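You operate a simulated robot arm through the tools that you are given. There is no shell and no other tool.

You are at the controls of a simulated robot arm. One attempt, no reset.

JOB
Wipe the dust off the pump plate, level it with the yellow level, then lock the jack.
Fine: use the yellow pad and put it back; free the jack with the jack lever first; leave the level lying along the plate, its bubble between the lines. Where these are worked on the way, their far stop is far enough and under half their travel is too little: jack lever. What is to be rubbed or washed off counts as gone when no trace of it is left.
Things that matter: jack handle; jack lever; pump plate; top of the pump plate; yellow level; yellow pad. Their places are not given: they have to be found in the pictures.

The check looks at the end state, three seconds after you hand in, the way a careful person would. Anything else that was tipped, shoved, dropped, spilled or broken makes it a failure.

ROBOT AND FRAMES
A 6-joint arm with a two-finger parallel gripper, fixed in place. Base frame: the origin is on the floor under the middle of its stand, x ahead of it, y to its left, z up. Readings come in mm, degrees, newtons and seconds.
It reaches about 1313 mm from its shoulder. Its first joint turns from -166.0 to 166.0 degrees. Payload 3.43 kg.
Tool frame: the origin (TCP) lies between the finger pads and is the grasp point; the fingertips stand 34 mm ahead of it; z points along the fingers, y is the line along which they close. The gripper opens to 128 mm. The fingers are 24 mm wide and 12 mm thick; the gripper's body (48 by 130 mm) begins 96 mm behind the TCP.
Orientation is that of the tool frame in the base frame, as a unit quaternion [x, y, z, w]. With the fingers straight down and closing along the base's y, the tool's x points along the base's -x, its y along +y and its z along -z.

CONTROLS
- The arm moves only by the tool nudge_tool. Its argument "targets" is a list of rows, each an object (a shift or turn left out is 0, a gripper value left out holds the last) with "xyz": the shift along the tool's x, y, z in units of 20 mm (1.0 is 20 mm), a list of three; "rotation": the turn, a rotation vector about the tool's x, y, z in units of 4 degrees (1.0 is 4 degrees), a list of three. In form: [{"xyz": [x, y, z], "rotation": [ax, ay, az]}, ...]. A call has 1 to 20 rows; each row shifts and turns the commanded pose from where the row before left it, along the tool's axes as they then stand. "fingers" is the closure in counts, from 0 (fully open) to 255 (shut), set as the call begins (left out, the last holds). A call with a number of a shift or a turn outside -1 to 1 is refused whole. Rows are played at 5 a second. More than 50 mm and 8.6 degrees between two rows, or a gripper value outside its range, and nothing of the call is played. A pose out of reach is approached as far as the arm can. The call stops where the force on the tool passes 40 N (or 10 N more than at its start, if that is more) or the arm is blocked; 0.2 s more then pass. The fingers move at their own pace (about 153 mm/s each) and stop on an object; they squeeze with about 41 N. The grip force told is the motor's: it shows also when the fingers shut on nothing. Time passes only in rows, and 0.2 s behind the last, so rows that do not move let the fingers close. The reply holds the time, the measured pose of the TCP, the force on the tool along the base axes, the opening and the grip force, in the units named above and with some noise, with the torque about the TCP (base axes, N m) and any sound that the robot's microphone picked up.
- Cameras (640 x 400 px; columns grow to the right, rows downward): "scene" is fixed at [401.1, -500.8, 1550.9]; the picture's right is [-0.14, -0.99, 0.00], its down [-0.97, 0.14, -0.22] and it looks along [0.22, -0.03, -0.98] (base axes); focal length 291 px, centre (320, 200). "wrist" rides on the gripper at [76, -11, -160] in the tool frame; the picture's right is [0.15, 0.99, 0.00], its down [-0.88, 0.13, -0.46] and it looks along [-0.45, 0.07, 0.89] (tool axes); focal length 234 px, centre (320, 200).
- capture(camera): a new picture of that camera. The clock stands still meanwhile.
- probe_pixels(camera, pixels): there is no depth. For up to 12 entries [column, row, z] of the newest picture of that camera ("zoom" is the newest enlarged one), the place [x, y] in the base frame at which the ray of that pixel passes the height z, good to about 2 mm. The clock stands still meanwhile.
- inspect(camera, box): a new picture of the part [left, top, right, bottom] of that camera's present view, enlarged. The clock stands still meanwhile.
- close_job(): hands the job in; it is judged then, once.

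Leave the gripper open and the arm clear of the work at the hand-in unless told otherwise.

The tools are called after "Request:" as name(argument=value, ...) on one line, values as JSON. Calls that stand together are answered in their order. nudge_tool: Moves the arm, as the interface text tells. Its arguments: {"type":"object","properties":{"targets":{"type":"array"},"fingers":{"type":"number"}},"required":["targets"]} The other tools are called the same way: capture (camera) takes a picture; probe_pixels (camera, pixels) gives the place at which the rays of pixels pass given heights; inspect (camera, box) takes an enlarged picture of a part of a camera's view; close_job () hands the job in.

At the start:

```text
time_s: 0.0
position: [342.2, -437.8, 1108.5]
tool_rot: [-0.001, 1.0, -0.002, 0.0]
ft_force: [-0.3, -0.4, 0.5]
wrist_torque: [0.0, 0.01, -0.01]
gripper_width: 127.7
grasp_force: 0.0
```

scene: 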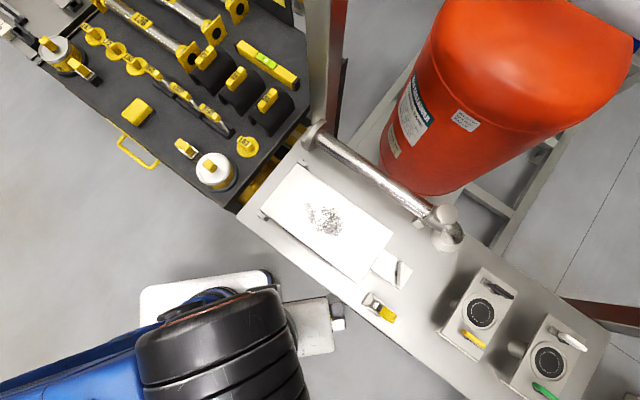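
wrist: 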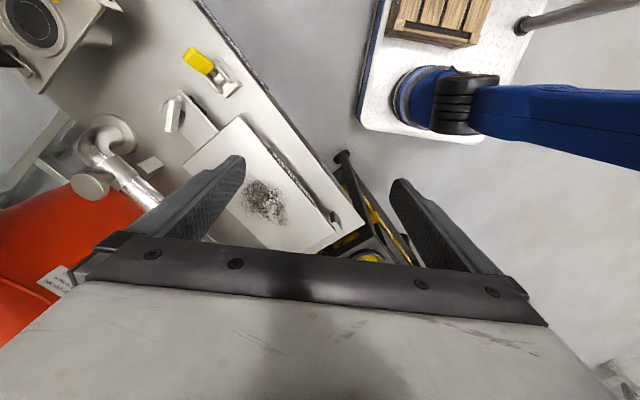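

I see the white plate with dust near scene pixel (325,220), a yellow level at (267,63), a yellow pad perhaps at (137,112), a lever with yellow at (380,307). I'll take enlarged views to look closer.

Request:
inspect(camera="scene", box=[230, 130, 470, 340])

Request:
inspect(camera="scene", box=[30, 0, 310, 200])

Request:
inspect(camera="wrist", box=[120, 30, 400, 280])

```text
1.90 times, centred on (350, 235) of scene
```

zoom: 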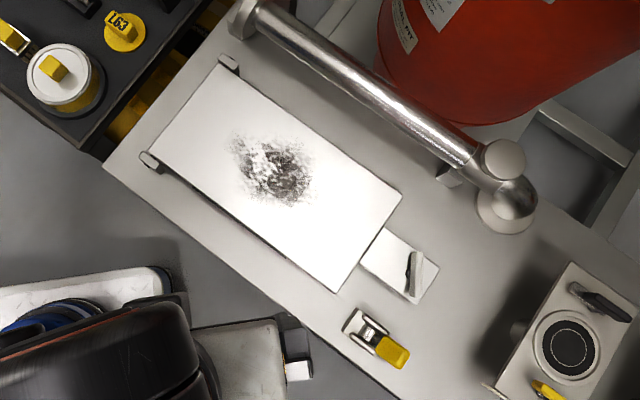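

```text
2.00 times, centred on (170, 100) of scene
```

zoom: 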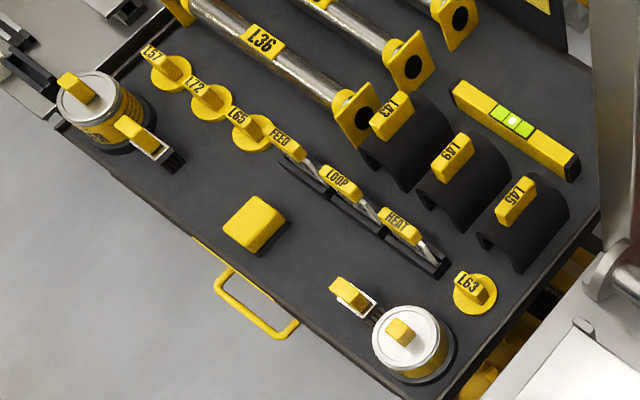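

```text
1.60 times, centred on (260, 155) of wrist
```

zoom: 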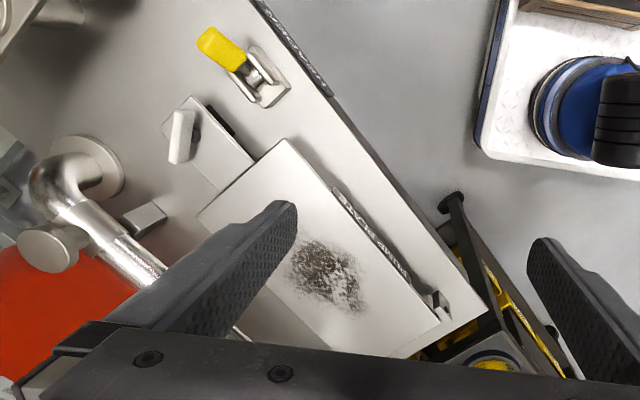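

The plate is hinged at its cart-side end, and a small block with a grey handle and a yellow-handled clamp stand at the other end. I'll triangulate heights by probing the same features in both pictures: the scene plate corners at (359.5,283), (401,214) and the clamp at (380,307); the wrist plate corner at (238,117) and so on.

Request:
probe_pixels(camera="scene", pixels=[[359.5, 283, 600], [359.5, 283, 700], [359.5, 283, 800], [359.5, 283, 900], [260.5, 214, 700], [260.5, 214, 800], [260.5, 214, 900], [384, 311, 700], [384, 311, 800], [384, 311, 900]])

Request:
probe_pixels(camera="wrist", pixels=[[238, 117, 600], [238, 117, 700], [238, 117, 800], [238, 117, 900], [333, 217, 700], [333, 217, 800], [333, 217, 900], [200, 60, 700], [200, 60, 800], [200, 60, 900]])

```text
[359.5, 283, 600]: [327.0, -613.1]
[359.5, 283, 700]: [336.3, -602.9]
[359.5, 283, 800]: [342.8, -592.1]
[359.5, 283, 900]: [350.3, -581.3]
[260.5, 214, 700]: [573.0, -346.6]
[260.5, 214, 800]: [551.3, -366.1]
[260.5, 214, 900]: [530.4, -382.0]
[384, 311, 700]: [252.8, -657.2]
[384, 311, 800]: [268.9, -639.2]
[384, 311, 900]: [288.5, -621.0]
```

```text
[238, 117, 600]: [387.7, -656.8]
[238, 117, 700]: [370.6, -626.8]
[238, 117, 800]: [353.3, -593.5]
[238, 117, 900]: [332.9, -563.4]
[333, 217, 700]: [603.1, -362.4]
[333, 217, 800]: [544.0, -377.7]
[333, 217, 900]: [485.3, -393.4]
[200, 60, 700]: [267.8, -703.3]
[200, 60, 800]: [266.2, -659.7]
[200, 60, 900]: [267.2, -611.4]
```

Plate top comes out near z≈820, the clamp tip near z≈850. I'll shift the arm about 160 mm towards -y and 100 mm back in x, to get a closer wrist view of the jack region.

Request:
nudge_tool(targets=[{"xyz": [0.5, -1, 0]}, {"xyz": [0.5, -1, 0]}, {"xyz": [0.5, -1, 0]}, {"xyz": [0.5, -1, 0]}, {"xyz": [0.5, -1, 0]}, {"xyz": [0.5, -1, 0]}, {"xyz": [0.5, -1, 0]}, {"xyz": [0.5, -1, 0]}, {"xyz": [0.5, 0, 0]}, {"xyz": [0.5, 0, 0]}], fingers=0)

Request:
capture(camera="wrist")

Request:
capture(camera="scene")

```text
time_s: 2.2
position: [243.9, -599.1, 1108.6]
tool_rot: [-0.001, 1.0, -0.001, 0.001]
ft_force: [-0.1, -0.5, 0.4]
wrist_torque: [-0.01, -0.02, 0.02]
gripper_width: 128.0
grasp_force: 0.1
```

```text
taken
```

wrist: 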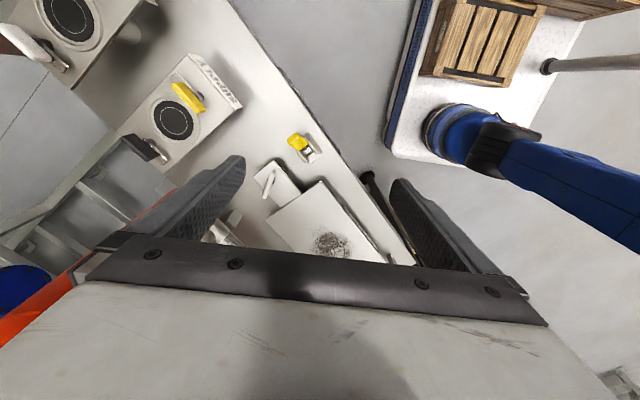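

```text
taken
```

scene: 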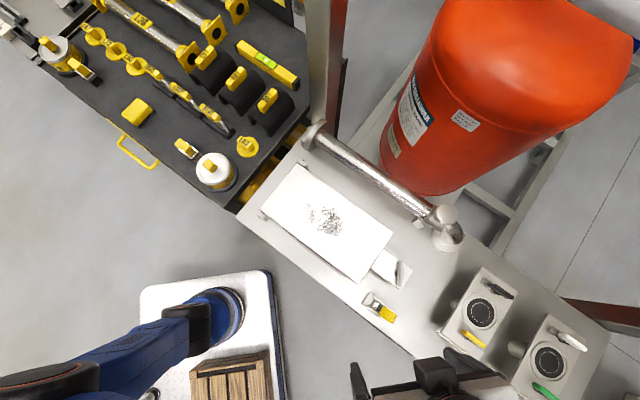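

The jack region is now at wrist (270-320,130-200). I'll enlarge it in both views.

Request:
inspect(camera="wrist", box=[220, 110, 400, 265])

Request:
inspect(camera="scene", box=[340, 230, 430, 330])

```text
2.58 times, centred on (310, 188) of wrist
```

zoom: 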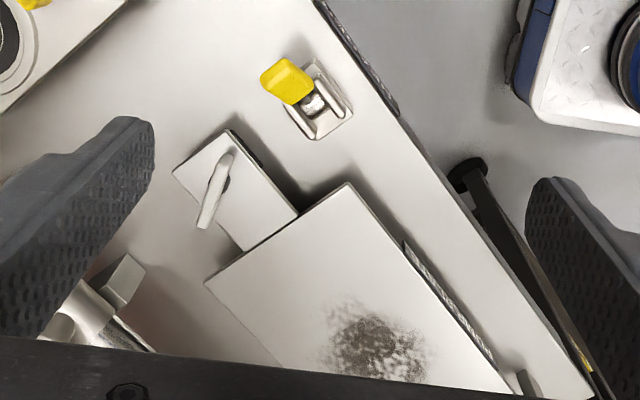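

```text
4.00 times, centred on (385, 280) of scene
```

zoom: 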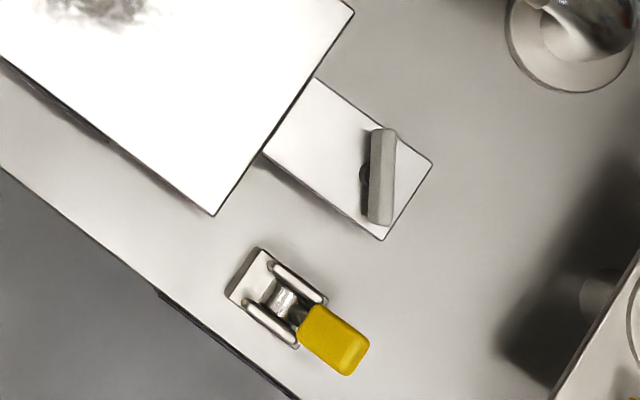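

The small jack block carries a bar handle (wrist zoom 215,190) and the yellow-handled lever sits beside it on the bench. Before touching anything I'll survey the cart: move the arm to about (600,-200) at the same height.

Request:
nudge_tool(targets=[{"xyz": [-0.9, 1, 0]}, {"xyz": [-0.9, 1, 0]}, {"xyz": [-0.9, 1, 0]}, {"xyz": [-0.9, 1, 0]}, {"xyz": [-0.9, 1, 0]}, {"xyz": [-0.9, 1, 0]}, {"xyz": [-0.9, 1, 0]}, {"xyz": [-0.9, 1, 0]}, {"xyz": [-0.9, 1, 0]}, {"xyz": [-0.9, 1, 0]}, {"xyz": [-0.9, 1, 0]}, {"xyz": [-0.9, 1, 0]}, {"xyz": [-0.9, 1, 0]}, {"xyz": [-0.9, 1, 0]}, {"xyz": [-0.9, 1, 0]}, {"xyz": [-0.9, 1, 0]}, {"xyz": [-0.9, 1, 0]}, {"xyz": [-0.9, 1, 0]}, {"xyz": [-0.9, 1, 0]}, {"xyz": [-0.9, 1, 0]}])

Request:
capture(camera="wrist")

Request:
capture(camera="scene")

```text
time_s: 6.4
position: [602.7, -198.6, 1109.2]
tool_rot: [0.001, 1.0, 0.0, 0.001]
ft_force: [-0.5, -0.2, -0.4]
wrist_torque: [-0.03, 0.02, 0.01]
gripper_width: 128.2
grasp_force: 0.2
```

```text
taken
```

wrist: 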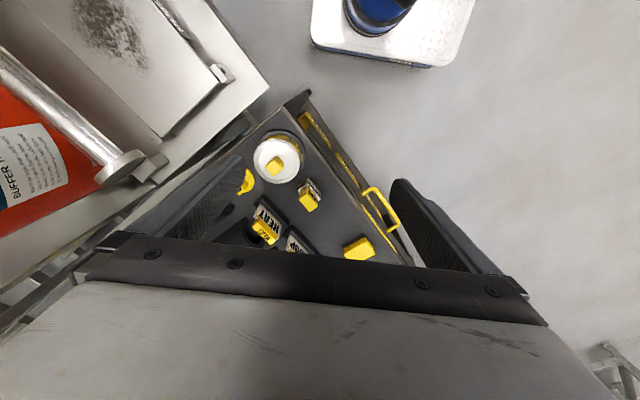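

```text
taken
```

scene: 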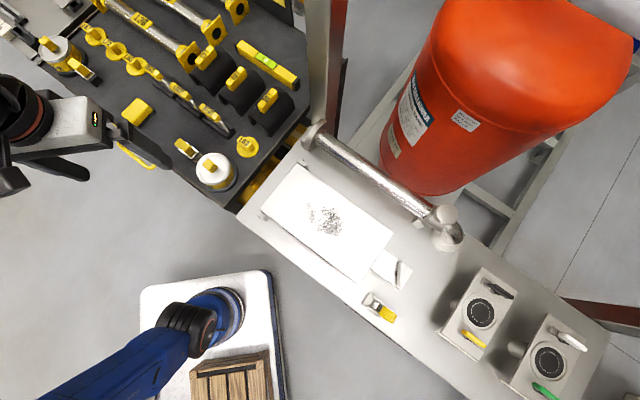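

The pad shows at wrist (360,247) and scene (137,112); the can at wrist (277,163)/scene (213,168). Probing for the cart height.

Request:
probe_pixels(camera="scene", pixels=[[137, 112, 650], [137, 112, 700], [137, 112, 750], [137, 112, 800], [213, 168, 700], [213, 168, 800], [267, 64, 650], [267, 64, 700], [267, 64, 750], [267, 64, 800]])

Request:
probe_pixels(camera="wrist", pixels=[[360, 247, 650], [360, 247, 700], [360, 247, 750], [360, 247, 800], [277, 163, 700], [277, 163, 800]])

Request:
inspect(camera="wrist", box=[230, 90, 420, 265])

```text
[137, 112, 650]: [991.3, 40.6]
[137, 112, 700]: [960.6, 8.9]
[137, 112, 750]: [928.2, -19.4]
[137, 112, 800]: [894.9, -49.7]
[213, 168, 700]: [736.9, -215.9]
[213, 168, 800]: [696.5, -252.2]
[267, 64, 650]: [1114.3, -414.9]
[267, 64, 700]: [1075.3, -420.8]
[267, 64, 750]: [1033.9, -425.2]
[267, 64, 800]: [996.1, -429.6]
```

```text
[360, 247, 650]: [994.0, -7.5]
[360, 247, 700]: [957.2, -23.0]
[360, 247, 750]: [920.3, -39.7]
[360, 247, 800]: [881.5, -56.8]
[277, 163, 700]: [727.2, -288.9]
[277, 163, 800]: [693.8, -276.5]
```

```text
2.29 times, centred on (325, 178) of wrist
```

zoom: 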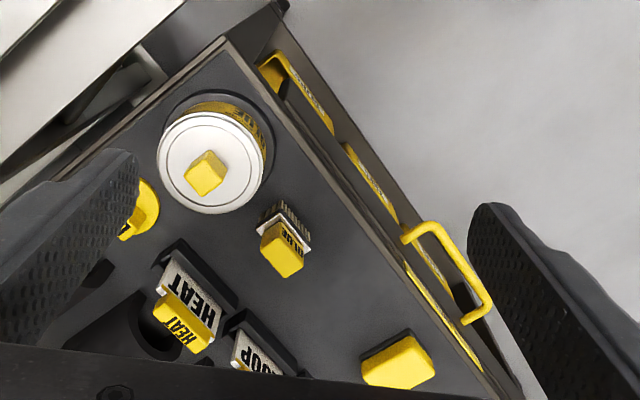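

The pad lies around (880,-60) with its top near z≈815. I'll move above it at z≈1010 for a closer look.

Request:
nudge_tool(targets=[{"xyz": [-1, 0.5, 0.35]}, {"xyz": [-1, 0.5, 0.35]}, {"xyz": [-1, 0.5, 0.35]}, {"xyz": [-1, 0.5, 0.35]}, {"xyz": [-1, 0.5, 0.35]}, {"xyz": [-1, 0.5, 0.35]}, {"xyz": [-1, 0.5, 0.35]}, {"xyz": [-1, 0.5, 0.35]}, {"xyz": [-1, 0.5, 0.35]}, {"xyz": [-1, 0.5, 0.35]}, {"xyz": [-1, 0.5, 0.35]}, {"xyz": [-1, 0.5, 0.35]}, {"xyz": [-1, 0.5, 0.35]}, {"xyz": [-1, 0.5, 0.35]}])

Request:
capture(camera="wrist")

Request:
capture(camera="scene")

```text
time_s: 9.4
position: [881.5, -57.4, 1012.4]
tool_rot: [0.0, 1.0, -0.001, 0.001]
ft_force: [-0.4, 0.5, 0.6]
wrist_torque: [0.0, -0.02, 0.02]
gripper_width: 128.0
grasp_force: 0.0
```

```text
taken
```

wrist: 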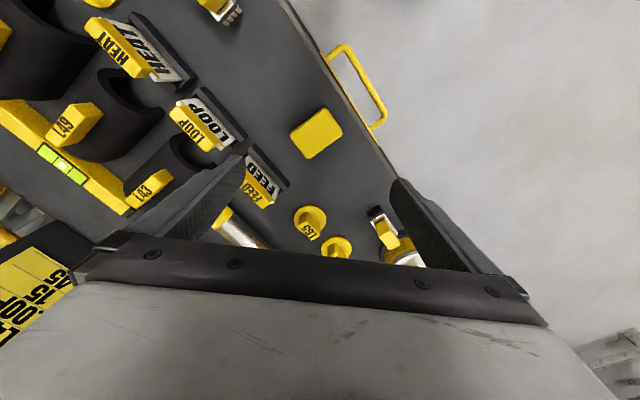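

```text
taken
```

scene: 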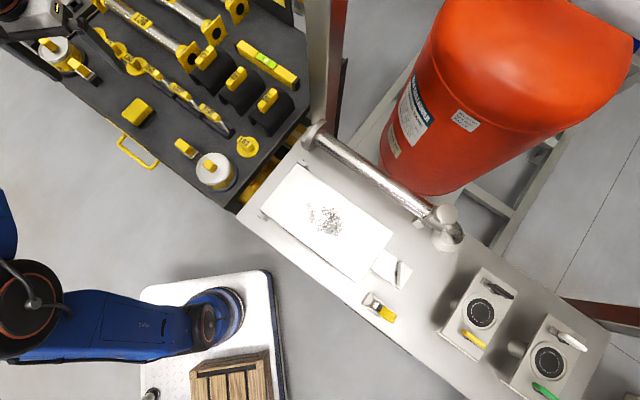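

The pad is now at wrist (316,134). Enlarging it and probing its corners.

Request:
inspect(camera="wrist", box=[260, 90, 370, 180])

Request:
inspect(camera="scene", box=[100, 80, 180, 140])

Request:
probe_pixels(camera="wrist", pixels=[[316, 134, 760], [316, 134, 780], [316, 134, 800], [316, 134, 820], [316, 134, 840]])

Request:
probe_pixels(camera="scene", pixels=[[137, 112, 760], [137, 112, 780], [137, 112, 800], [137, 112, 820], [137, 112, 840]])

```text
4.44 times, centred on (315, 135) of wrist
```

zoom: 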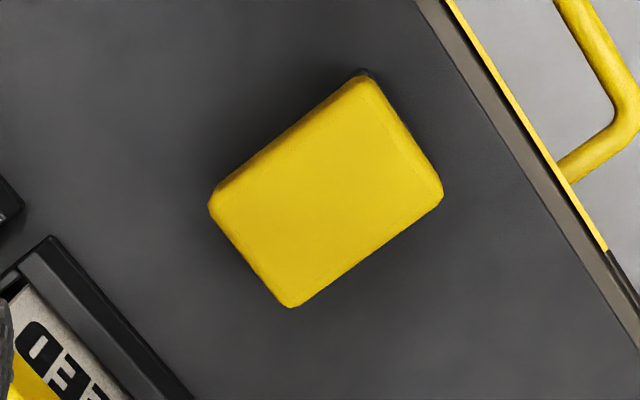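

```text
6.67 times, centred on (140, 110) of scene
```

zoom: 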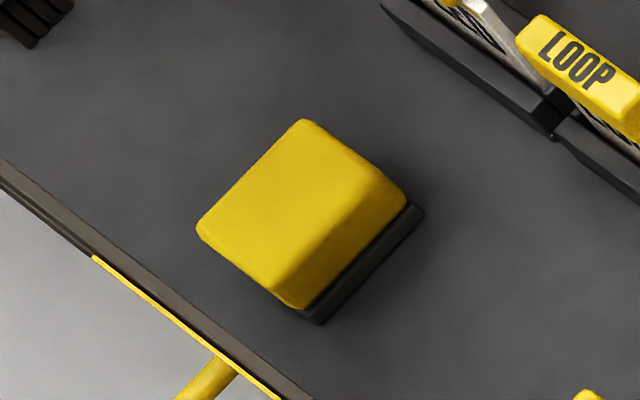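

```text
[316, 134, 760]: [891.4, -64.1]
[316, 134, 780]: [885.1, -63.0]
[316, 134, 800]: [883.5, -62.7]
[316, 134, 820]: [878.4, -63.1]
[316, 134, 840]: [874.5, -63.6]
```

```text
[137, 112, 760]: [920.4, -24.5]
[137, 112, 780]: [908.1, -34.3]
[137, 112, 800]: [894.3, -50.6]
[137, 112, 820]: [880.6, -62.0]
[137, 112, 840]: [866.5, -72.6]
```

The pad top matches at z≈820. I'll probe its four corners in the wrist zoom, plus cart surface points.

Request:
probe_pixels(camera="wrist", pixels=[[325.1, 106.8, 820], [342.7, 133.9, 820], [308.2, 159.1, 820], [289.8, 136.1, 820], [316, 133.5, 820]])

Request:
inspect(camera="scene", box=[220, 25, 320, 105])

```text
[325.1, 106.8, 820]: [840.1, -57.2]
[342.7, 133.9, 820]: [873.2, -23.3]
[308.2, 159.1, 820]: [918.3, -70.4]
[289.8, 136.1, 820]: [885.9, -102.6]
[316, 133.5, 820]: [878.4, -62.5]
```

```text
5.00 times, centred on (270, 65) of scene
```

zoom: 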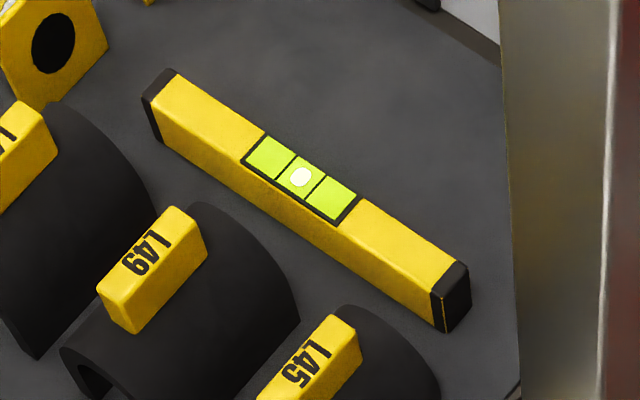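

The pad is about 65 x 47 mm, centred at (879,-63), its short side along base (1,1)/√2. I'll centre over it, turn the tool by +45° about its z so that the fingers close across the short side, and narrow the fingers to about 92 mm, then check.

Request:
nudge_tool(targets=[{"xyz": [0.12, -0.28, 0]}, {"rotation": [0, 0, 0.94]}, {"rotation": [0, 0, 0.94]}, {"rotation": [0, 0, 0.94]}, {"rotation": [0, 0, 0.94]}, {"rotation": [0, 0, 0.94]}, {"rotation": [0, 0, 0.94]}, {"rotation": [0, 0, 0.94]}, {"rotation": [0, 0, 0.94]}, {"rotation": [0, 0, 0.94]}, {"rotation": [0, 0, 0.94]}, {"rotation": [0, 0, 0.94]}, {"rotation": [0, 0, 0.94]}, {"xyz": [0, 0, 1]}, {"xyz": [0, 0, 1]}, {"xyz": [0, 0, 1]}, {"xyz": [0, 0, 1]}], fingers=70)

Request:
capture(camera="wrist")

```text
time_s: 13.0
position: [879.6, -62.6, 929.4]
tool_rot: [0.384, 0.923, 0.0, 0.001]
ft_force: [-1.4, -1.0, -0.3]
wrist_torque: [0.02, 0.01, -0.03]
gripper_width: 92.7
grasp_force: 0.1
```

```text
taken
```

wrist: 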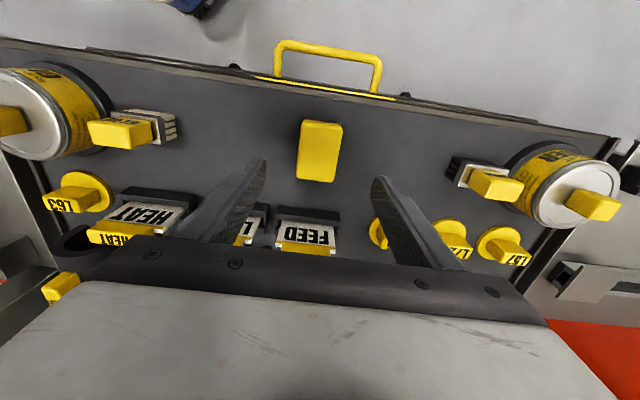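

The pad is now between the fingers in direction, at wrist (320,150). I'll probe its corners to check alignment.

Request:
inspect(camera="wrist", box=[260, 90, 380, 200])

```text
3.64 times, centred on (320, 145) of wrist
```

zoom: 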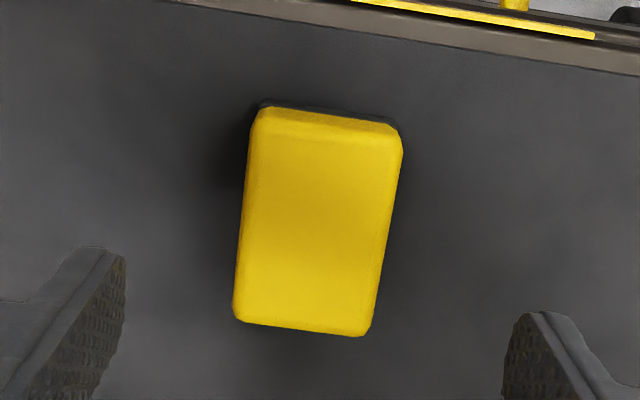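

Probing the pad's top corners in this zoom and the tray surface next to it.

Request:
probe_pixels(camera="zoom", pixels=[[255, 115, 820], [402, 135, 820], [366, 335, 820], [234, 320, 820], [314, 226, 820], [258, 100, 790], [395, 122, 790]])

```text
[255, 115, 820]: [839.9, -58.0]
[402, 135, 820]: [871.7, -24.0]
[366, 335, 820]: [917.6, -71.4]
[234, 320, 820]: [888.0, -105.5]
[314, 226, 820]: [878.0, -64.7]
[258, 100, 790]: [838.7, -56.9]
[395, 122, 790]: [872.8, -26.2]
```

The pad centre is (879,-65), felt bottom near z≈790. I'll descend to TCP z≈836 (fingertips ≈802), in steps, still open.

Request:
nudge_tool(targets=[{"xyz": [-0.06, -0.1, 1]}, {"xyz": [0, 0, 1]}, {"xyz": [0, 0, 1]}, {"xyz": [0, 0, 1]}, {"xyz": [0, 0, 0.6]}])

Request:
capture(camera="wrist")

```text
time_s: 14.2
position: [881.1, -65.4, 838.4]
tool_rot: [0.384, 0.924, -0.001, 0.0]
ft_force: [0.0, 0.9, 0.3]
wrist_torque: [0.02, 0.01, 0.0]
gripper_width: 92.6
grasp_force: 0.0
```

```text
taken
```

wrist: 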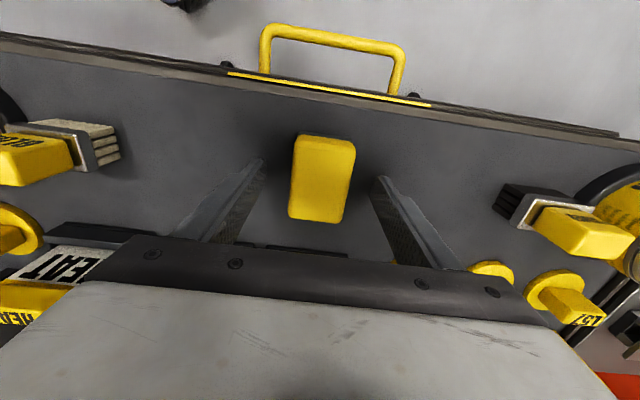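

The pad sits between the fingertips. Closing the fingers, with still rows.

Request:
nudge_tool(targets=[{"xyz": [0, 0, 0]}, {"xyz": [0, 0, 0]}, {"xyz": [0, 0, 0]}, {"xyz": [0, 0, 0]}, {"xyz": [0, 0, 0]}], fingers=255)

Request:
inspect(camera="wrist", box=[220, 90, 420, 250])

```text
time_s: 15.4
position: [879.5, -67.1, 838.7]
tool_rot: [0.384, 0.923, 0.0, 0.001]
ft_force: [-0.9, -0.2, -0.2]
wrist_torque: [-0.01, -0.02, -0.01]
gripper_width: 45.1
grasp_force: 41.1
```

```text
2.50 times, centred on (320, 170) of wrist
```

zoom: 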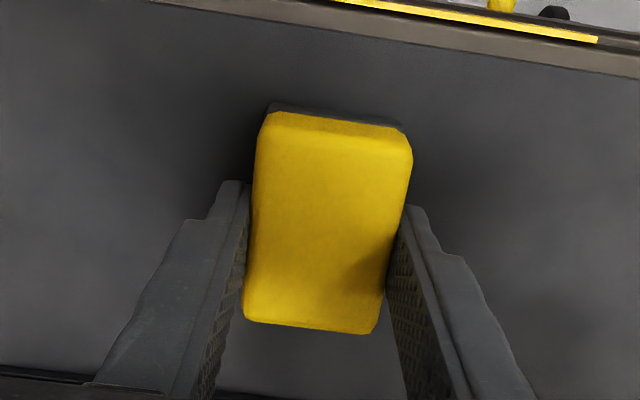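

Gripped at 45 mm with 41 N. The pick pose to restore later is TCP ≈ (879.5,-66.8,838.6) with this orientation. Now I lift straight up 170 mm.

Request:
nudge_tool(targets=[{"xyz": [0, 0, -0.5]}, {"xyz": [0, 0, -1]}, {"xyz": [0, 0, -1]}, {"xyz": [0, 0, -1]}, {"xyz": [0, 0, -1]}, {"xyz": [0, 0, -1]}, {"xyz": [0, 0, -1]}, {"xyz": [0, 0, -1]}, {"xyz": [0, 0, -1]}])

Request:
capture(camera="wrist")

Request:
inspect(camera="scene", box=[240, 120, 460, 330])

```text
time_s: 17.4
position: [878.9, -65.0, 1008.7]
tool_rot: [0.385, 0.923, 0.0, 0.001]
ft_force: [0.0, 0.2, -0.8]
wrist_torque: [-0.01, 0.01, 0.0]
gripper_width: 45.0
grasp_force: 40.3
```

```text
taken
```

wrist: 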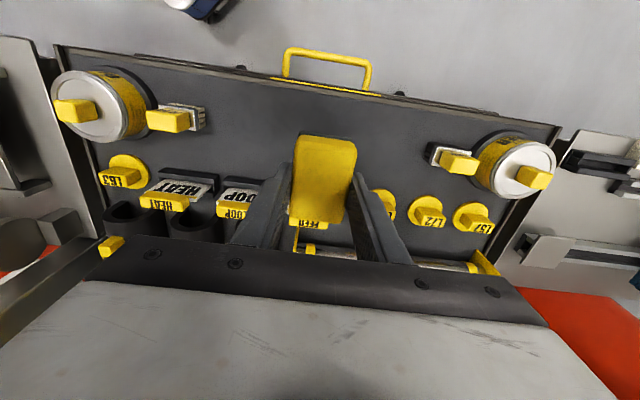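

```text
1.90 times, centred on (350, 225) of scene
```

zoom: 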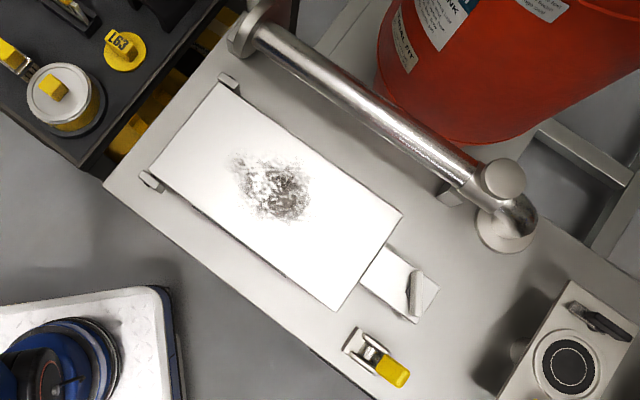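

The pad is held. Now I carry it, at z≈1008, along tool -y (towards the plate, direction (-0.7,-0.7)), clear above the can.

Request:
nudge_tool(targets=[{"xyz": [-0.09, -1, 0]}, {"xyz": [-0.09, -1, 0]}, {"xyz": [-0.09, -1, 0]}, {"xyz": [-0.09, -1, 0]}, {"xyz": [-0.09, -1, 0]}, {"xyz": [-0.09, -1, 0]}, {"xyz": [-0.09, -1, 0]}, {"xyz": [-0.09, -1, 0]}, {"xyz": [-0.09, -1, 0]}, {"xyz": [-0.09, -1, 0]}, {"xyz": [-0.09, -1, 0]}, {"xyz": [-0.09, -1, 0]}, {"xyz": [-0.09, -1, 0]}, {"xyz": [-0.09, -1, 0]}, {"xyz": [-0.09, -1, 0]}, {"xyz": [-0.09, -1, 0]}, {"xyz": [-0.09, -1, 0]}, {"xyz": [-0.09, -1, 0]}, {"xyz": [-0.09, -1, 0]}, {"xyz": [-0.09, -1, 0]}])

Request:
capture(camera="wrist")

Request:
capture(camera="scene")

```text
time_s: 21.6
position: [622.2, -373.2, 1008.9]
tool_rot: [0.382, 0.924, -0.001, 0.0]
ft_force: [-0.3, -0.6, -0.6]
wrist_torque: [0.01, 0.01, 0.0]
gripper_width: 45.1
grasp_force: 40.8
```

```text
taken
```

wrist: 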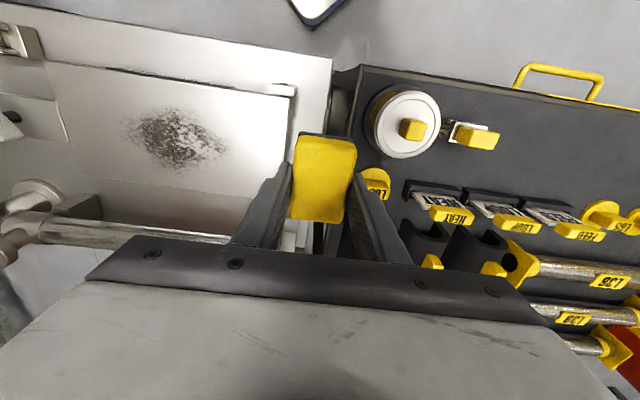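

```text
taken
```

scene: 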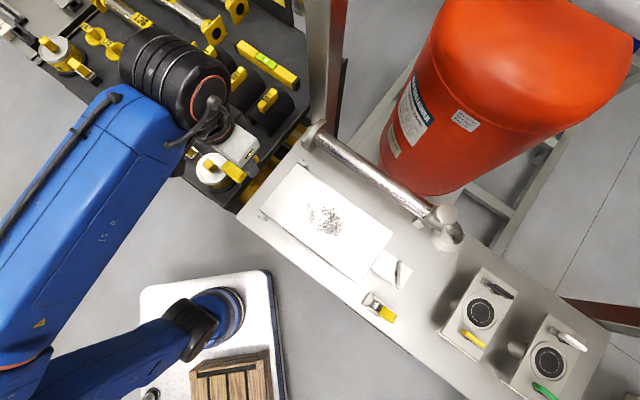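

I see the plate on the left of the wrist view; dust at (175,135), hinge ends at (288,90) and around (280,195). I'll enlarge to find matching features in both views.

Request:
inspect(camera="wrist", box=[0, 40, 310, 250])

Request:
inspect(camera="scene", box=[240, 120, 460, 290])

```text
1.90 times, centred on (155, 145) of wrist
```

zoom: 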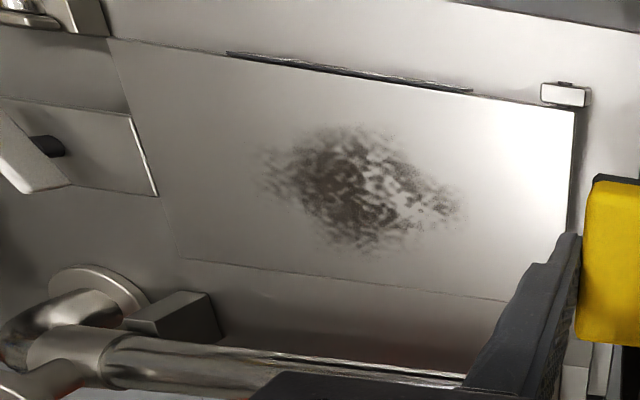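

```text
2.35 times, centred on (350, 205) of scene
```

zoom: 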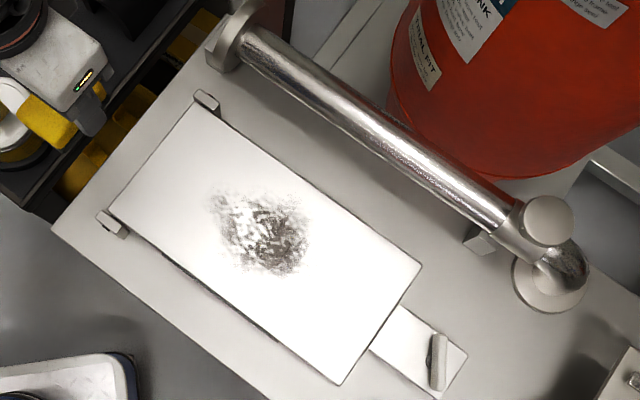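

Matching corners: jack end robot-side C: scene (358.5,283.2) ↔ wrist (43.4,60.8); jack end pipe-side B: (393.3,231.3) ↔ (81.3,175.5); hinge end robot-side D: (260,208) ↔ (288.7,97.6). Probing at several heights.

Request:
probe_pixels(camera="scene", pixels=[[358.5, 283.2, 790], [358.5, 283.2, 830], [393.3, 231.3, 790], [393.3, 231.3, 830], [259.9, 208, 790], [259.9, 208, 830], [299, 163.8, 790], [299, 163.8, 830]])

Request:
probe_pixels(camera="wrist", pixels=[[43.4, 60.8, 790], [43.4, 60.8, 830], [81.3, 175.5, 790], [81.3, 175.5, 830], [288.7, 97.6, 790], [288.7, 97.6, 830]])

```text
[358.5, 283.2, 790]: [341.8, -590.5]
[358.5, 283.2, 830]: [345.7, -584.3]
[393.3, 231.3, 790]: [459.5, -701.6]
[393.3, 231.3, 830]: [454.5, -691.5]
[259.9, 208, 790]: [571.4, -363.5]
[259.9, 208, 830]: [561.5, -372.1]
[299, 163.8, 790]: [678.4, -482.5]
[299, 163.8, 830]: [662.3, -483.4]
```

```text
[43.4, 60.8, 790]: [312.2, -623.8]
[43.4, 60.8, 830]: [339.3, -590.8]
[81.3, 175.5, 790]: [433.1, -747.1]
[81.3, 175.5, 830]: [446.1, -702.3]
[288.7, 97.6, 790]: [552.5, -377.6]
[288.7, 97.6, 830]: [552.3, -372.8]
```

The plate's long axis runs along base (0.71,0.71), about 297 x 151 mm, top near z≈838. I want the steel pipe's place and height too before coming down beside it, and the dust bounds.

Request:
probe_pixels(camera="scene", pixels=[[400, 198, 830], [400, 198, 880], [400, 198, 930], [304.1, 202.9, 838], [345.7, 226.2, 838], [330.9, 235.6, 838], [318, 200.8, 838], [325.3, 219, 838]])

Request:
probe_pixels(camera="wrist", pixels=[[130, 232, 830], [130, 232, 880], [130, 232, 930], [124.5, 137, 838], [231, 153, 838], [175, 107, 838], [178, 171, 838], [176, 138, 838]])

```text
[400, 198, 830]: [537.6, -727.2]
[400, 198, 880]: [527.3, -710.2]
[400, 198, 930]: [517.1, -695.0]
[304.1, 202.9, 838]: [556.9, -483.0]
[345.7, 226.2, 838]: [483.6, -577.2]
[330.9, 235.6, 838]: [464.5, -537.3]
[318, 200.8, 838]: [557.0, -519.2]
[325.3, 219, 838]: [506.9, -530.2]
```

```text
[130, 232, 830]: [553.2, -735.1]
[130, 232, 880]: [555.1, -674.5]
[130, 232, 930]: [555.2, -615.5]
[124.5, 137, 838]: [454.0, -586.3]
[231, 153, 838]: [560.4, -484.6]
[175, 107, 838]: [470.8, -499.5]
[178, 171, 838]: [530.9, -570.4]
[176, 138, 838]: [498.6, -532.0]
```

The pipe is about 70 mm beyond the plate's edge, so the fingers will clear it. Dust spans about s∈[-95,55] along the plate and p∈[686,779] across (s=(x+y)/√2, p=(x-y)/√2). I'll move over the dust centre (503,-532) and lower to z≈915.

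Request:
nudge_tool(targets=[{"xyz": [-0.14, -0.98, 0]}, {"xyz": [-0.14, -0.98, 0]}, {"xyz": [-0.14, -0.98, 0]}, {"xyz": [-0.14, -0.98, 0]}, {"xyz": [-0.14, -0.98, 0]}, {"xyz": [-0.14, -0.98, 0]}, {"xyz": [-0.14, -0.98, 0]}, {"xyz": [-0.14, -0.98, 0]}, {"xyz": [-0.14, -0.98, 0]}, {"xyz": [-0.14, -0.98, 0]}, {"xyz": [0, 0, 1]}, {"xyz": [0, 0, 1]}, {"xyz": [0, 0, 1]}, {"xyz": [0, 0, 1]}, {"xyz": [0, 0, 0.5]}])

Request:
capture(camera="wrist")

Request:
capture(camera="scene")

```text
time_s: 24.8
position: [503.5, -532.7, 919.1]
tool_rot: [0.384, 0.923, 0.0, 0.001]
ft_force: [-0.3, -0.8, -0.3]
wrist_torque: [0.01, 0.0, -0.01]
gripper_width: 45.1
grasp_force: 40.9
```

```text
taken
```

wrist: 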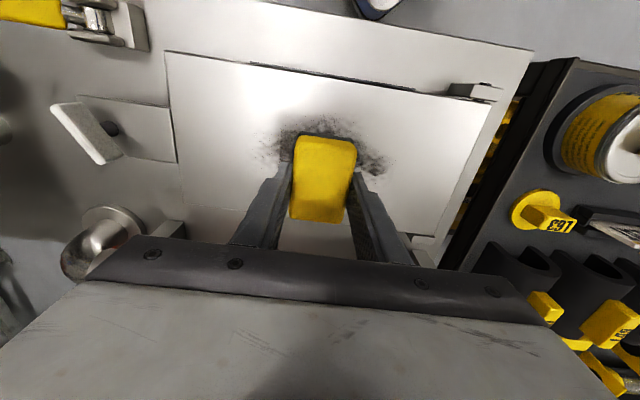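

```text
taken
```

scene: 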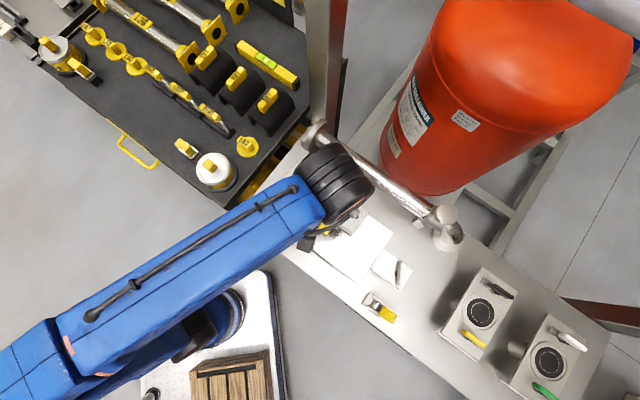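

The pad is above the dust. Lowering to z≈899 first, then in small steps watching the force.

Request:
nudge_tool(targets=[{"xyz": [0, 0, 0.5]}, {"xyz": [0, 0, 0.5]}])

Request:
nudge_tool(targets=[{"xyz": [0, 0, 0.1]}, {"xyz": [0, 0, 0.1]}])

Request:
nudge_tool(targets=[{"xyz": [0, 0, 0.1]}, {"xyz": [0, 0, 0.1]}])

```text
time_s: 25.4
position: [502.9, -532.3, 898.2]
tool_rot: [0.383, 0.924, 0.0, 0.0]
ft_force: [0.0, -1.0, -1.6]
wrist_torque: [0.01, -0.02, 0.01]
gripper_width: 45.0
grasp_force: 41.0
```

```text
time_s: 26.0
position: [503.3, -531.7, 895.2]
tool_rot: [0.384, 0.923, 0.0, 0.001]
ft_force: [0.0, 1.4, 0.1]
wrist_torque: [0.0, 0.01, -0.04]
gripper_width: 45.1
grasp_force: 40.8
```

```text
time_s: 26.6
position: [503.1, -530.7, 890.8]
tool_rot: [0.384, 0.923, 0.0, 0.001]
ft_force: [0.7, 0.1, -0.4]
wrist_torque: [0.03, -0.04, 0.0]
gripper_width: 45.0
grasp_force: 40.5
```

No contact yet at z≈891. Continuing in 2 mm steps.

Request:
nudge_tool(targets=[{"xyz": [0, 0, 0.1]}])

Request:
nudge_tool(targets=[{"xyz": [0, 0, 0.1]}])

Request:
nudge_tool(targets=[{"xyz": [0, 0, 0.1]}])

```text
time_s: 27.0
position: [502.3, -533.1, 889.6]
tool_rot: [0.383, 0.924, 0.0, 0.001]
ft_force: [-0.2, 0.2, 0.1]
wrist_torque: [-0.03, 0.03, -0.01]
gripper_width: 45.1
grasp_force: 40.5
```

```text
time_s: 27.4
position: [503.6, -531.4, 885.0]
tool_rot: [0.384, 0.923, 0.0, 0.001]
ft_force: [-0.4, -0.1, -0.8]
wrist_torque: [-0.02, 0.03, 0.04]
gripper_width: 45.2
grasp_force: 40.9
```

```text
time_s: 27.8
position: [502.1, -532.6, 884.4]
tool_rot: [0.384, 0.924, 0.0, 0.0]
ft_force: [-0.8, 0.8, 0.2]
wrist_torque: [-0.01, -0.01, -0.04]
gripper_width: 45.6
grasp_force: 40.6
```

Still none. Continuing down in 2 mm steps.

Request:
nudge_tool(targets=[{"xyz": [0, 0, 0.1]}])

Request:
nudge_tool(targets=[{"xyz": [0, 0, 0.1]}])

Request:
inspect(camera="wrist", box=[220, 90, 420, 250])

```text
time_s: 28.2
position: [501.4, -532.0, 882.6]
tool_rot: [0.383, 0.924, -0.001, 0.001]
ft_force: [-1.0, 0.3, 0.1]
wrist_torque: [0.01, 0.0, 0.0]
gripper_width: 45.2
grasp_force: 41.4
```

```text
time_s: 28.6
position: [501.8, -531.2, 882.6]
tool_rot: [0.384, 0.924, -0.001, 0.002]
ft_force: [1.2, -0.2, 20.0]
wrist_torque: [0.55, -0.18, -0.03]
gripper_width: 45.0
grasp_force: 41.0
```

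```text
2.50 times, centred on (320, 170) of wrist
```

zoom: 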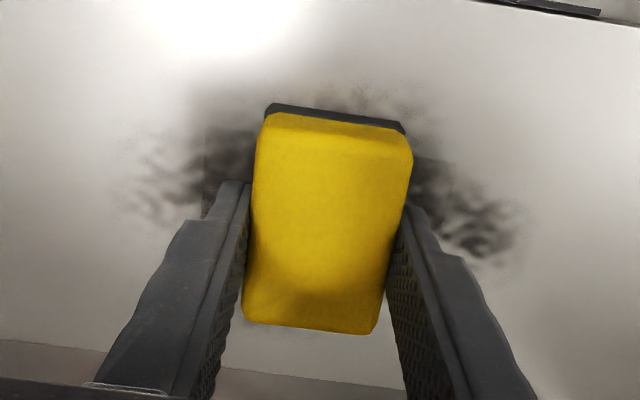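

Contact: +20 N at z≈881.5 with torque showing the contact at the pad's +s (hinge-side) edge, so the plate rises toward the hinge. I'll lift 4 mm, move 80 mm toward the jack (tool -y), and feel for contact there to get the slope.

Request:
nudge_tool(targets=[{"xyz": [0, 0, -0.2]}, {"xyz": [0, -1, 0]}, {"xyz": [0, -1, 0]}, {"xyz": [0, -1, 0]}, {"xyz": [0, -1, 0]}, {"xyz": [0, 0, 0]}])

Request:
nudge_tool(targets=[{"xyz": [0, 0, 0.1]}, {"xyz": [0, 0, 0.1]}])

Request:
nudge_tool(targets=[{"xyz": [0, 0, 0.1]}])

```text
time_s: 30.0
position: [446.1, -588.4, 885.3]
tool_rot: [0.384, 0.923, 0.0, 0.001]
ft_force: [0.9, 0.0, -0.8]
wrist_torque: [0.0, -0.01, 0.02]
gripper_width: 44.9
grasp_force: 41.0
```

```text
time_s: 30.6
position: [444.8, -587.8, 881.2]
tool_rot: [0.384, 0.923, -0.001, 0.003]
ft_force: [-0.6, -1.6, 10.1]
wrist_torque: [0.2, -0.08, -0.01]
gripper_width: 45.1
grasp_force: 40.7
```

```text
time_s: 31.0
position: [444.2, -589.1, 880.6]
tool_rot: [0.383, 0.924, -0.002, 0.003]
ft_force: [-0.8, -3.4, 32.0]
wrist_torque: [0.52, 0.02, 0.04]
gripper_width: 45.2
grasp_force: 41.2
```

The contact here is only about 1 mm lower over 80 mm (slope ≈0.7°). I'll ease up 1 mm to about 20 N and make the first wiping stroke of 160 mm toward the hinge, following the slope.

Request:
nudge_tool(targets=[{"xyz": [0, 0, -0.05]}, {"xyz": [0, 0.8, -0.01]}, {"xyz": [0, 0.8, -0.01]}, {"xyz": [0, 0.8, -0.01]}, {"xyz": [0, 0.8, -0.01]}, {"xyz": [0, 0.8, -0.01]}, {"xyz": [0, 0.8, -0.01]}, {"xyz": [0, 0.8, -0.01]}, {"xyz": [0, 0.8, -0.01]}, {"xyz": [0, 0.8, -0.01]}, {"xyz": [0, 0.8, -0.01]}])

Request:
capture(camera="wrist")

```text
time_s: 33.4
position: [558.2, -476.0, 881.4]
tool_rot: [0.384, 0.924, -0.001, 0.001]
ft_force: [-6.0, -7.2, 31.5]
wrist_torque: [0.02, -0.17, 0.0]
gripper_width: 45.2
grasp_force: 41.3
```

```text
taken
```

wrist: 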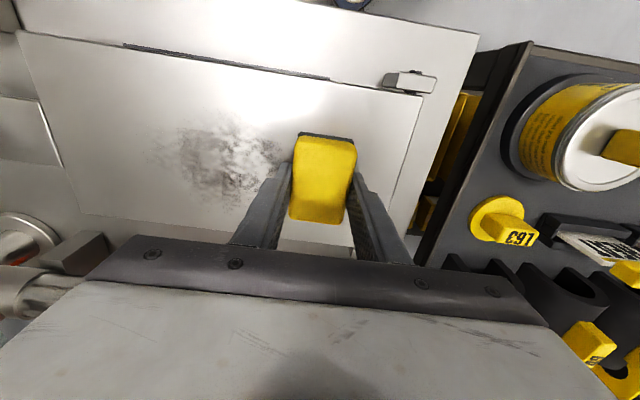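

Force is 31 N at the hinge side; the dust has faded but isn't gone. Let me enlarge.

Request:
inspect(camera="wrist", box=[120, 70, 360, 250])

```text
2.22 times, centred on (240, 160) of wrist
```

zoom: 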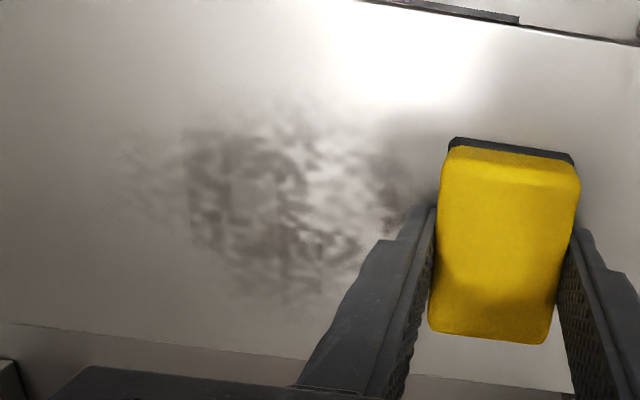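

I'll match the plate's ~1.1° slope by tilting the tool about its x by -1°, ease up 1 mm, and rub back and forth at this p.

Request:
nudge_tool(targets=[{"xyz": [0, 0, -0.05], "rotation": [-0.26, 0, 0]}, {"xyz": [0, -0.8, 0]}, {"xyz": [0, -0.8, 0]}, {"xyz": [0, -0.8, 0]}, {"xyz": [0, -0.8, 0]}, {"xyz": [0, -0.8, 0]}, {"xyz": [0, -0.8, 0]}, {"xyz": [0, -0.8, 0]}, {"xyz": [0, -0.8, 0]}, {"xyz": [0, -0.8, 0]}, {"xyz": [0, -0.8, 0]}])

Request:
nudge_tool(targets=[{"xyz": [0, 0.8, 0]}, {"xyz": [0, 0.8, 0]}, {"xyz": [0, 0.8, 0]}, {"xyz": [0, 0.8, 0]}, {"xyz": [0, 0.8, 0]}, {"xyz": [0, 0.8, 0]}, {"xyz": [0, 0.8, 0]}, {"xyz": [0, 0.8, 0]}, {"xyz": [0, 0.8, 0]}, {"xyz": [0, 0.8, 0]}])

Request:
inspect(camera="wrist", box=[120, 70, 360, 250])

```text
time_s: 35.8
position: [446.8, -587.2, 880.0]
tool_rot: [0.383, 0.924, 0.008, 0.005]
ft_force: [0.6, 0.3, 2.3]
wrist_torque: [-0.09, -0.03, 0.02]
gripper_width: 44.9
grasp_force: 41.1
```

```text
time_s: 38.0
position: [560.5, -476.0, 881.5]
tool_rot: [0.384, 0.923, 0.009, 0.004]
ft_force: [-0.4, -0.5, 1.2]
wrist_torque: [-0.07, 0.02, -0.03]
gripper_width: 45.3
grasp_force: 40.2
```

```text
2.22 times, centred on (240, 160) of wrist
```

zoom: 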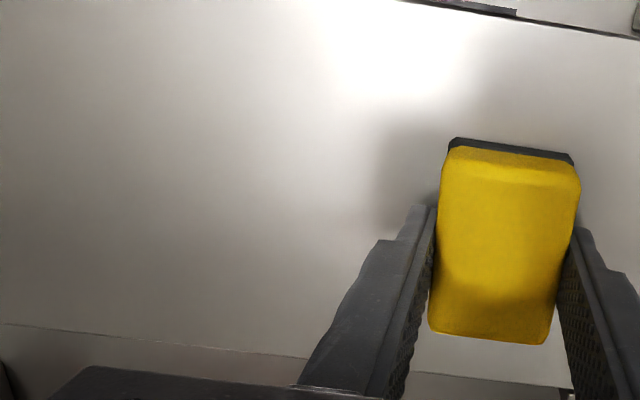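

The dust looks gone from the middle strip, with light contact (~2 N). To be sure of the fringes I'll press 1 mm more and make strokes 25 mm to each side across the plate.

Request:
nudge_tool(targets=[{"xyz": [-0.65, 0, 0.04]}, {"xyz": [-0.6, 0, 0]}, {"xyz": [0, -0.8, 0]}, {"xyz": [0, -0.8, 0]}, {"xyz": [0, -0.8, 0]}, {"xyz": [0, -0.8, 0]}, {"xyz": [0, -0.8, 0]}, {"xyz": [0, -0.8, 0]}, {"xyz": [0, -0.8, 0]}, {"xyz": [0, -0.8, 0]}, {"xyz": [0, -0.8, 0]}, {"xyz": [0, -0.8, 0]}])

Request:
nudge_tool(targets=[{"xyz": [0, 0.8, 0]}, {"xyz": [0, 0.8, 0]}, {"xyz": [0, 0.8, 0]}, {"xyz": [0, 0.8, 0]}, {"xyz": [0, 0.8, 0]}, {"xyz": [0, 0.8, 0]}, {"xyz": [0, 0.8, 0]}, {"xyz": [0, 0.8, 0]}, {"xyz": [0, 0.8, 0]}, {"xyz": [0, 0.8, 0]}])

Request:
nudge_tool(targets=[{"xyz": [0.8, 0, 0]}, {"xyz": [0.8, 0, 0]}, {"xyz": [0.9, 0, 0]}, {"xyz": [0, -0.8, 0]}, {"xyz": [0, -0.8, 0]}, {"xyz": [0, -0.8, 0]}, {"xyz": [0, -0.8, 0]}, {"xyz": [0, -0.8, 0]}, {"xyz": [0, -0.8, 0]}, {"xyz": [0, -0.8, 0]}, {"xyz": [0, -0.8, 0]}, {"xyz": [0, -0.8, 0]}, {"xyz": [0, -0.8, 0]}])

Request:
nudge_tool(targets=[{"xyz": [0, 0.8, 0]}, {"xyz": [0, 0.8, 0]}, {"xyz": [0, 0.8, 0]}, {"xyz": [0, 0.8, 0]}, {"xyz": [0, 0.8, 0]}, {"xyz": [0, 0.8, 0]}, {"xyz": [0, 0.8, 0]}, {"xyz": [0, 0.8, 0]}, {"xyz": [0, 0.8, 0]}, {"xyz": [0, 0.8, 0]}])

Request:
capture(camera="wrist")

```text
time_s: 40.6
position: [463.2, -607.9, 878.6]
tool_rot: [0.382, 0.924, 0.008, 0.004]
ft_force: [3.2, 1.3, 10.9]
wrist_torque: [-0.12, 0.0, 0.02]
gripper_width: 44.9
grasp_force: 40.9
```

```text
time_s: 42.8
position: [576.4, -492.9, 881.3]
tool_rot: [0.383, 0.924, 0.008, 0.005]
ft_force: [-0.8, -0.8, 1.5]
wrist_torque: [-0.05, 0.01, 0.0]
gripper_width: 45.1
grasp_force: 40.6
```

```text
time_s: 45.6
position: [427.7, -572.6, 879.8]
tool_rot: [0.383, 0.924, 0.007, 0.005]
ft_force: [3.0, 2.1, 13.6]
wrist_torque: [0.03, 0.09, -0.04]
gripper_width: 45.1
grasp_force: 41.2
```

```text
time_s: 47.8
position: [540.6, -458.7, 880.2]
tool_rot: [0.384, 0.923, 0.008, 0.004]
ft_force: [-2.8, -1.6, 8.9]
wrist_torque: [-0.25, 0.16, -0.02]
gripper_width: 45.1
grasp_force: 40.8
```

```text
taken
```

wrist: 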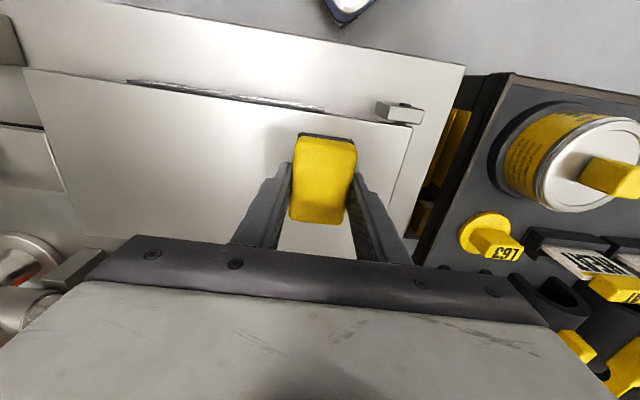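

The plate looks clean. I lift 130 mm, undo the tilt, and check the whole plate in an enlarged picture.

Request:
nudge_tool(targets=[{"xyz": [0, 0, -0.5]}, {"xyz": [0, 0, -1], "rotation": [0.26, 0, 0]}, {"xyz": [0, 0, -1]}, {"xyz": [0, 0, -1]}, {"xyz": [0, 0, -1]}, {"xyz": [0, 0, -1]}, {"xyz": [0, 0, -1]}, {"xyz": [0, 1, 0]}, {"xyz": [0, 1, 0]}, {"xyz": [0, 1, 0]}, {"xyz": [0, 1, 0]}])

Request:
inspect(camera="wrist", box=[0, 40, 300, 240])

Request:
inspect(camera="scene", box=[240, 140, 420, 300])

```text
time_s: 50.2
position: [597.8, -402.7, 1010.8]
tool_rot: [0.383, 0.924, -0.001, 0.001]
ft_force: [0.1, -0.2, 0.1]
wrist_torque: [-0.04, 0.02, -0.04]
gripper_width: 45.0
grasp_force: 41.2
```

```text
2.00 times, centred on (150, 140) of wrist
```

zoom: 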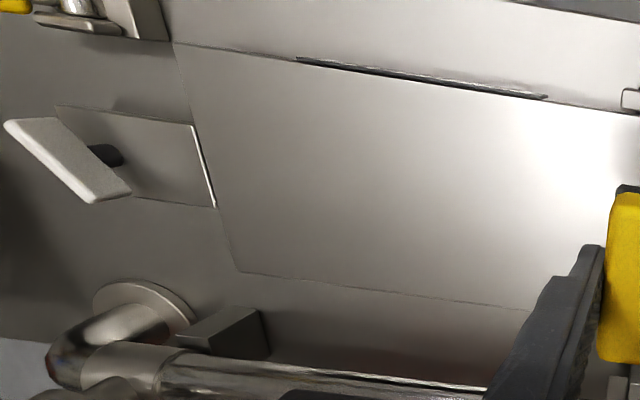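

```text
2.50 times, centred on (330, 220) of scene
```

zoom: 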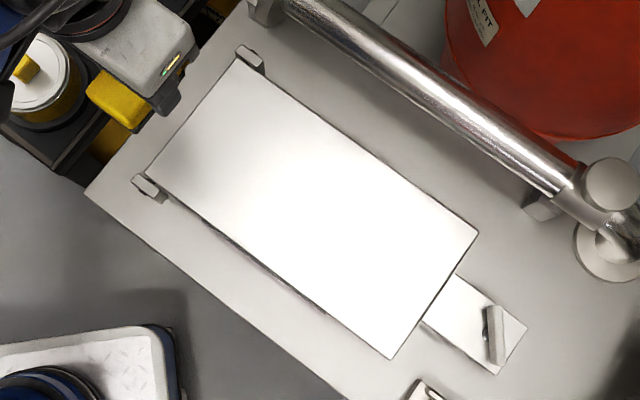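

The plate is clean in both views. Now I carry the pad back at z≈1010 toward (879.5,-66.8).

Request:
nudge_tool(targets=[{"xyz": [0.096, 1, 0]}, {"xyz": [0.096, 1, 0]}, {"xyz": [0.096, 1, 0]}, {"xyz": [0.096, 1, 0]}, {"xyz": [0.096, 1, 0]}, {"xyz": [0.096, 1, 0]}, {"xyz": [0.096, 1, 0]}, {"xyz": [0.096, 1, 0]}, {"xyz": [0.096, 1, 0]}, {"xyz": [0.096, 1, 0]}, {"xyz": [0.096, 1, 0]}, {"xyz": [0.096, 1, 0]}, {"xyz": [0.096, 1, 0]}, {"xyz": [0.096, 1, 0]}, {"xyz": [0.096, 1, 0]}, {"xyz": [0.096, 1, 0]}, {"xyz": [0.096, 1, 0]}, {"xyz": [0.096, 1, 0]}, {"xyz": [0.096, 1, 0]}, {"xyz": [0.096, 1, 0]}])

Request:
nudge_tool(targets=[{"xyz": [0, 0.9, 0]}, {"xyz": [0, 0.9, 0]}, {"xyz": [0, 0, 0]}])

```text
time_s: 54.4
position: [855.7, -91.3, 1010.7]
tool_rot: [0.383, 0.924, 0.0, 0.002]
ft_force: [-0.7, 0.0, -0.3]
wrist_torque: [-0.03, -0.05, 0.01]
gripper_width: 45.2
grasp_force: 41.2
```

```text
time_s: 55.2
position: [880.1, -65.2, 1012.6]
tool_rot: [0.383, 0.924, 0.0, 0.001]
ft_force: [-0.1, -0.7, -0.7]
wrist_torque: [-0.03, -0.02, -0.03]
gripper_width: 45.1
grasp_force: 41.2
```

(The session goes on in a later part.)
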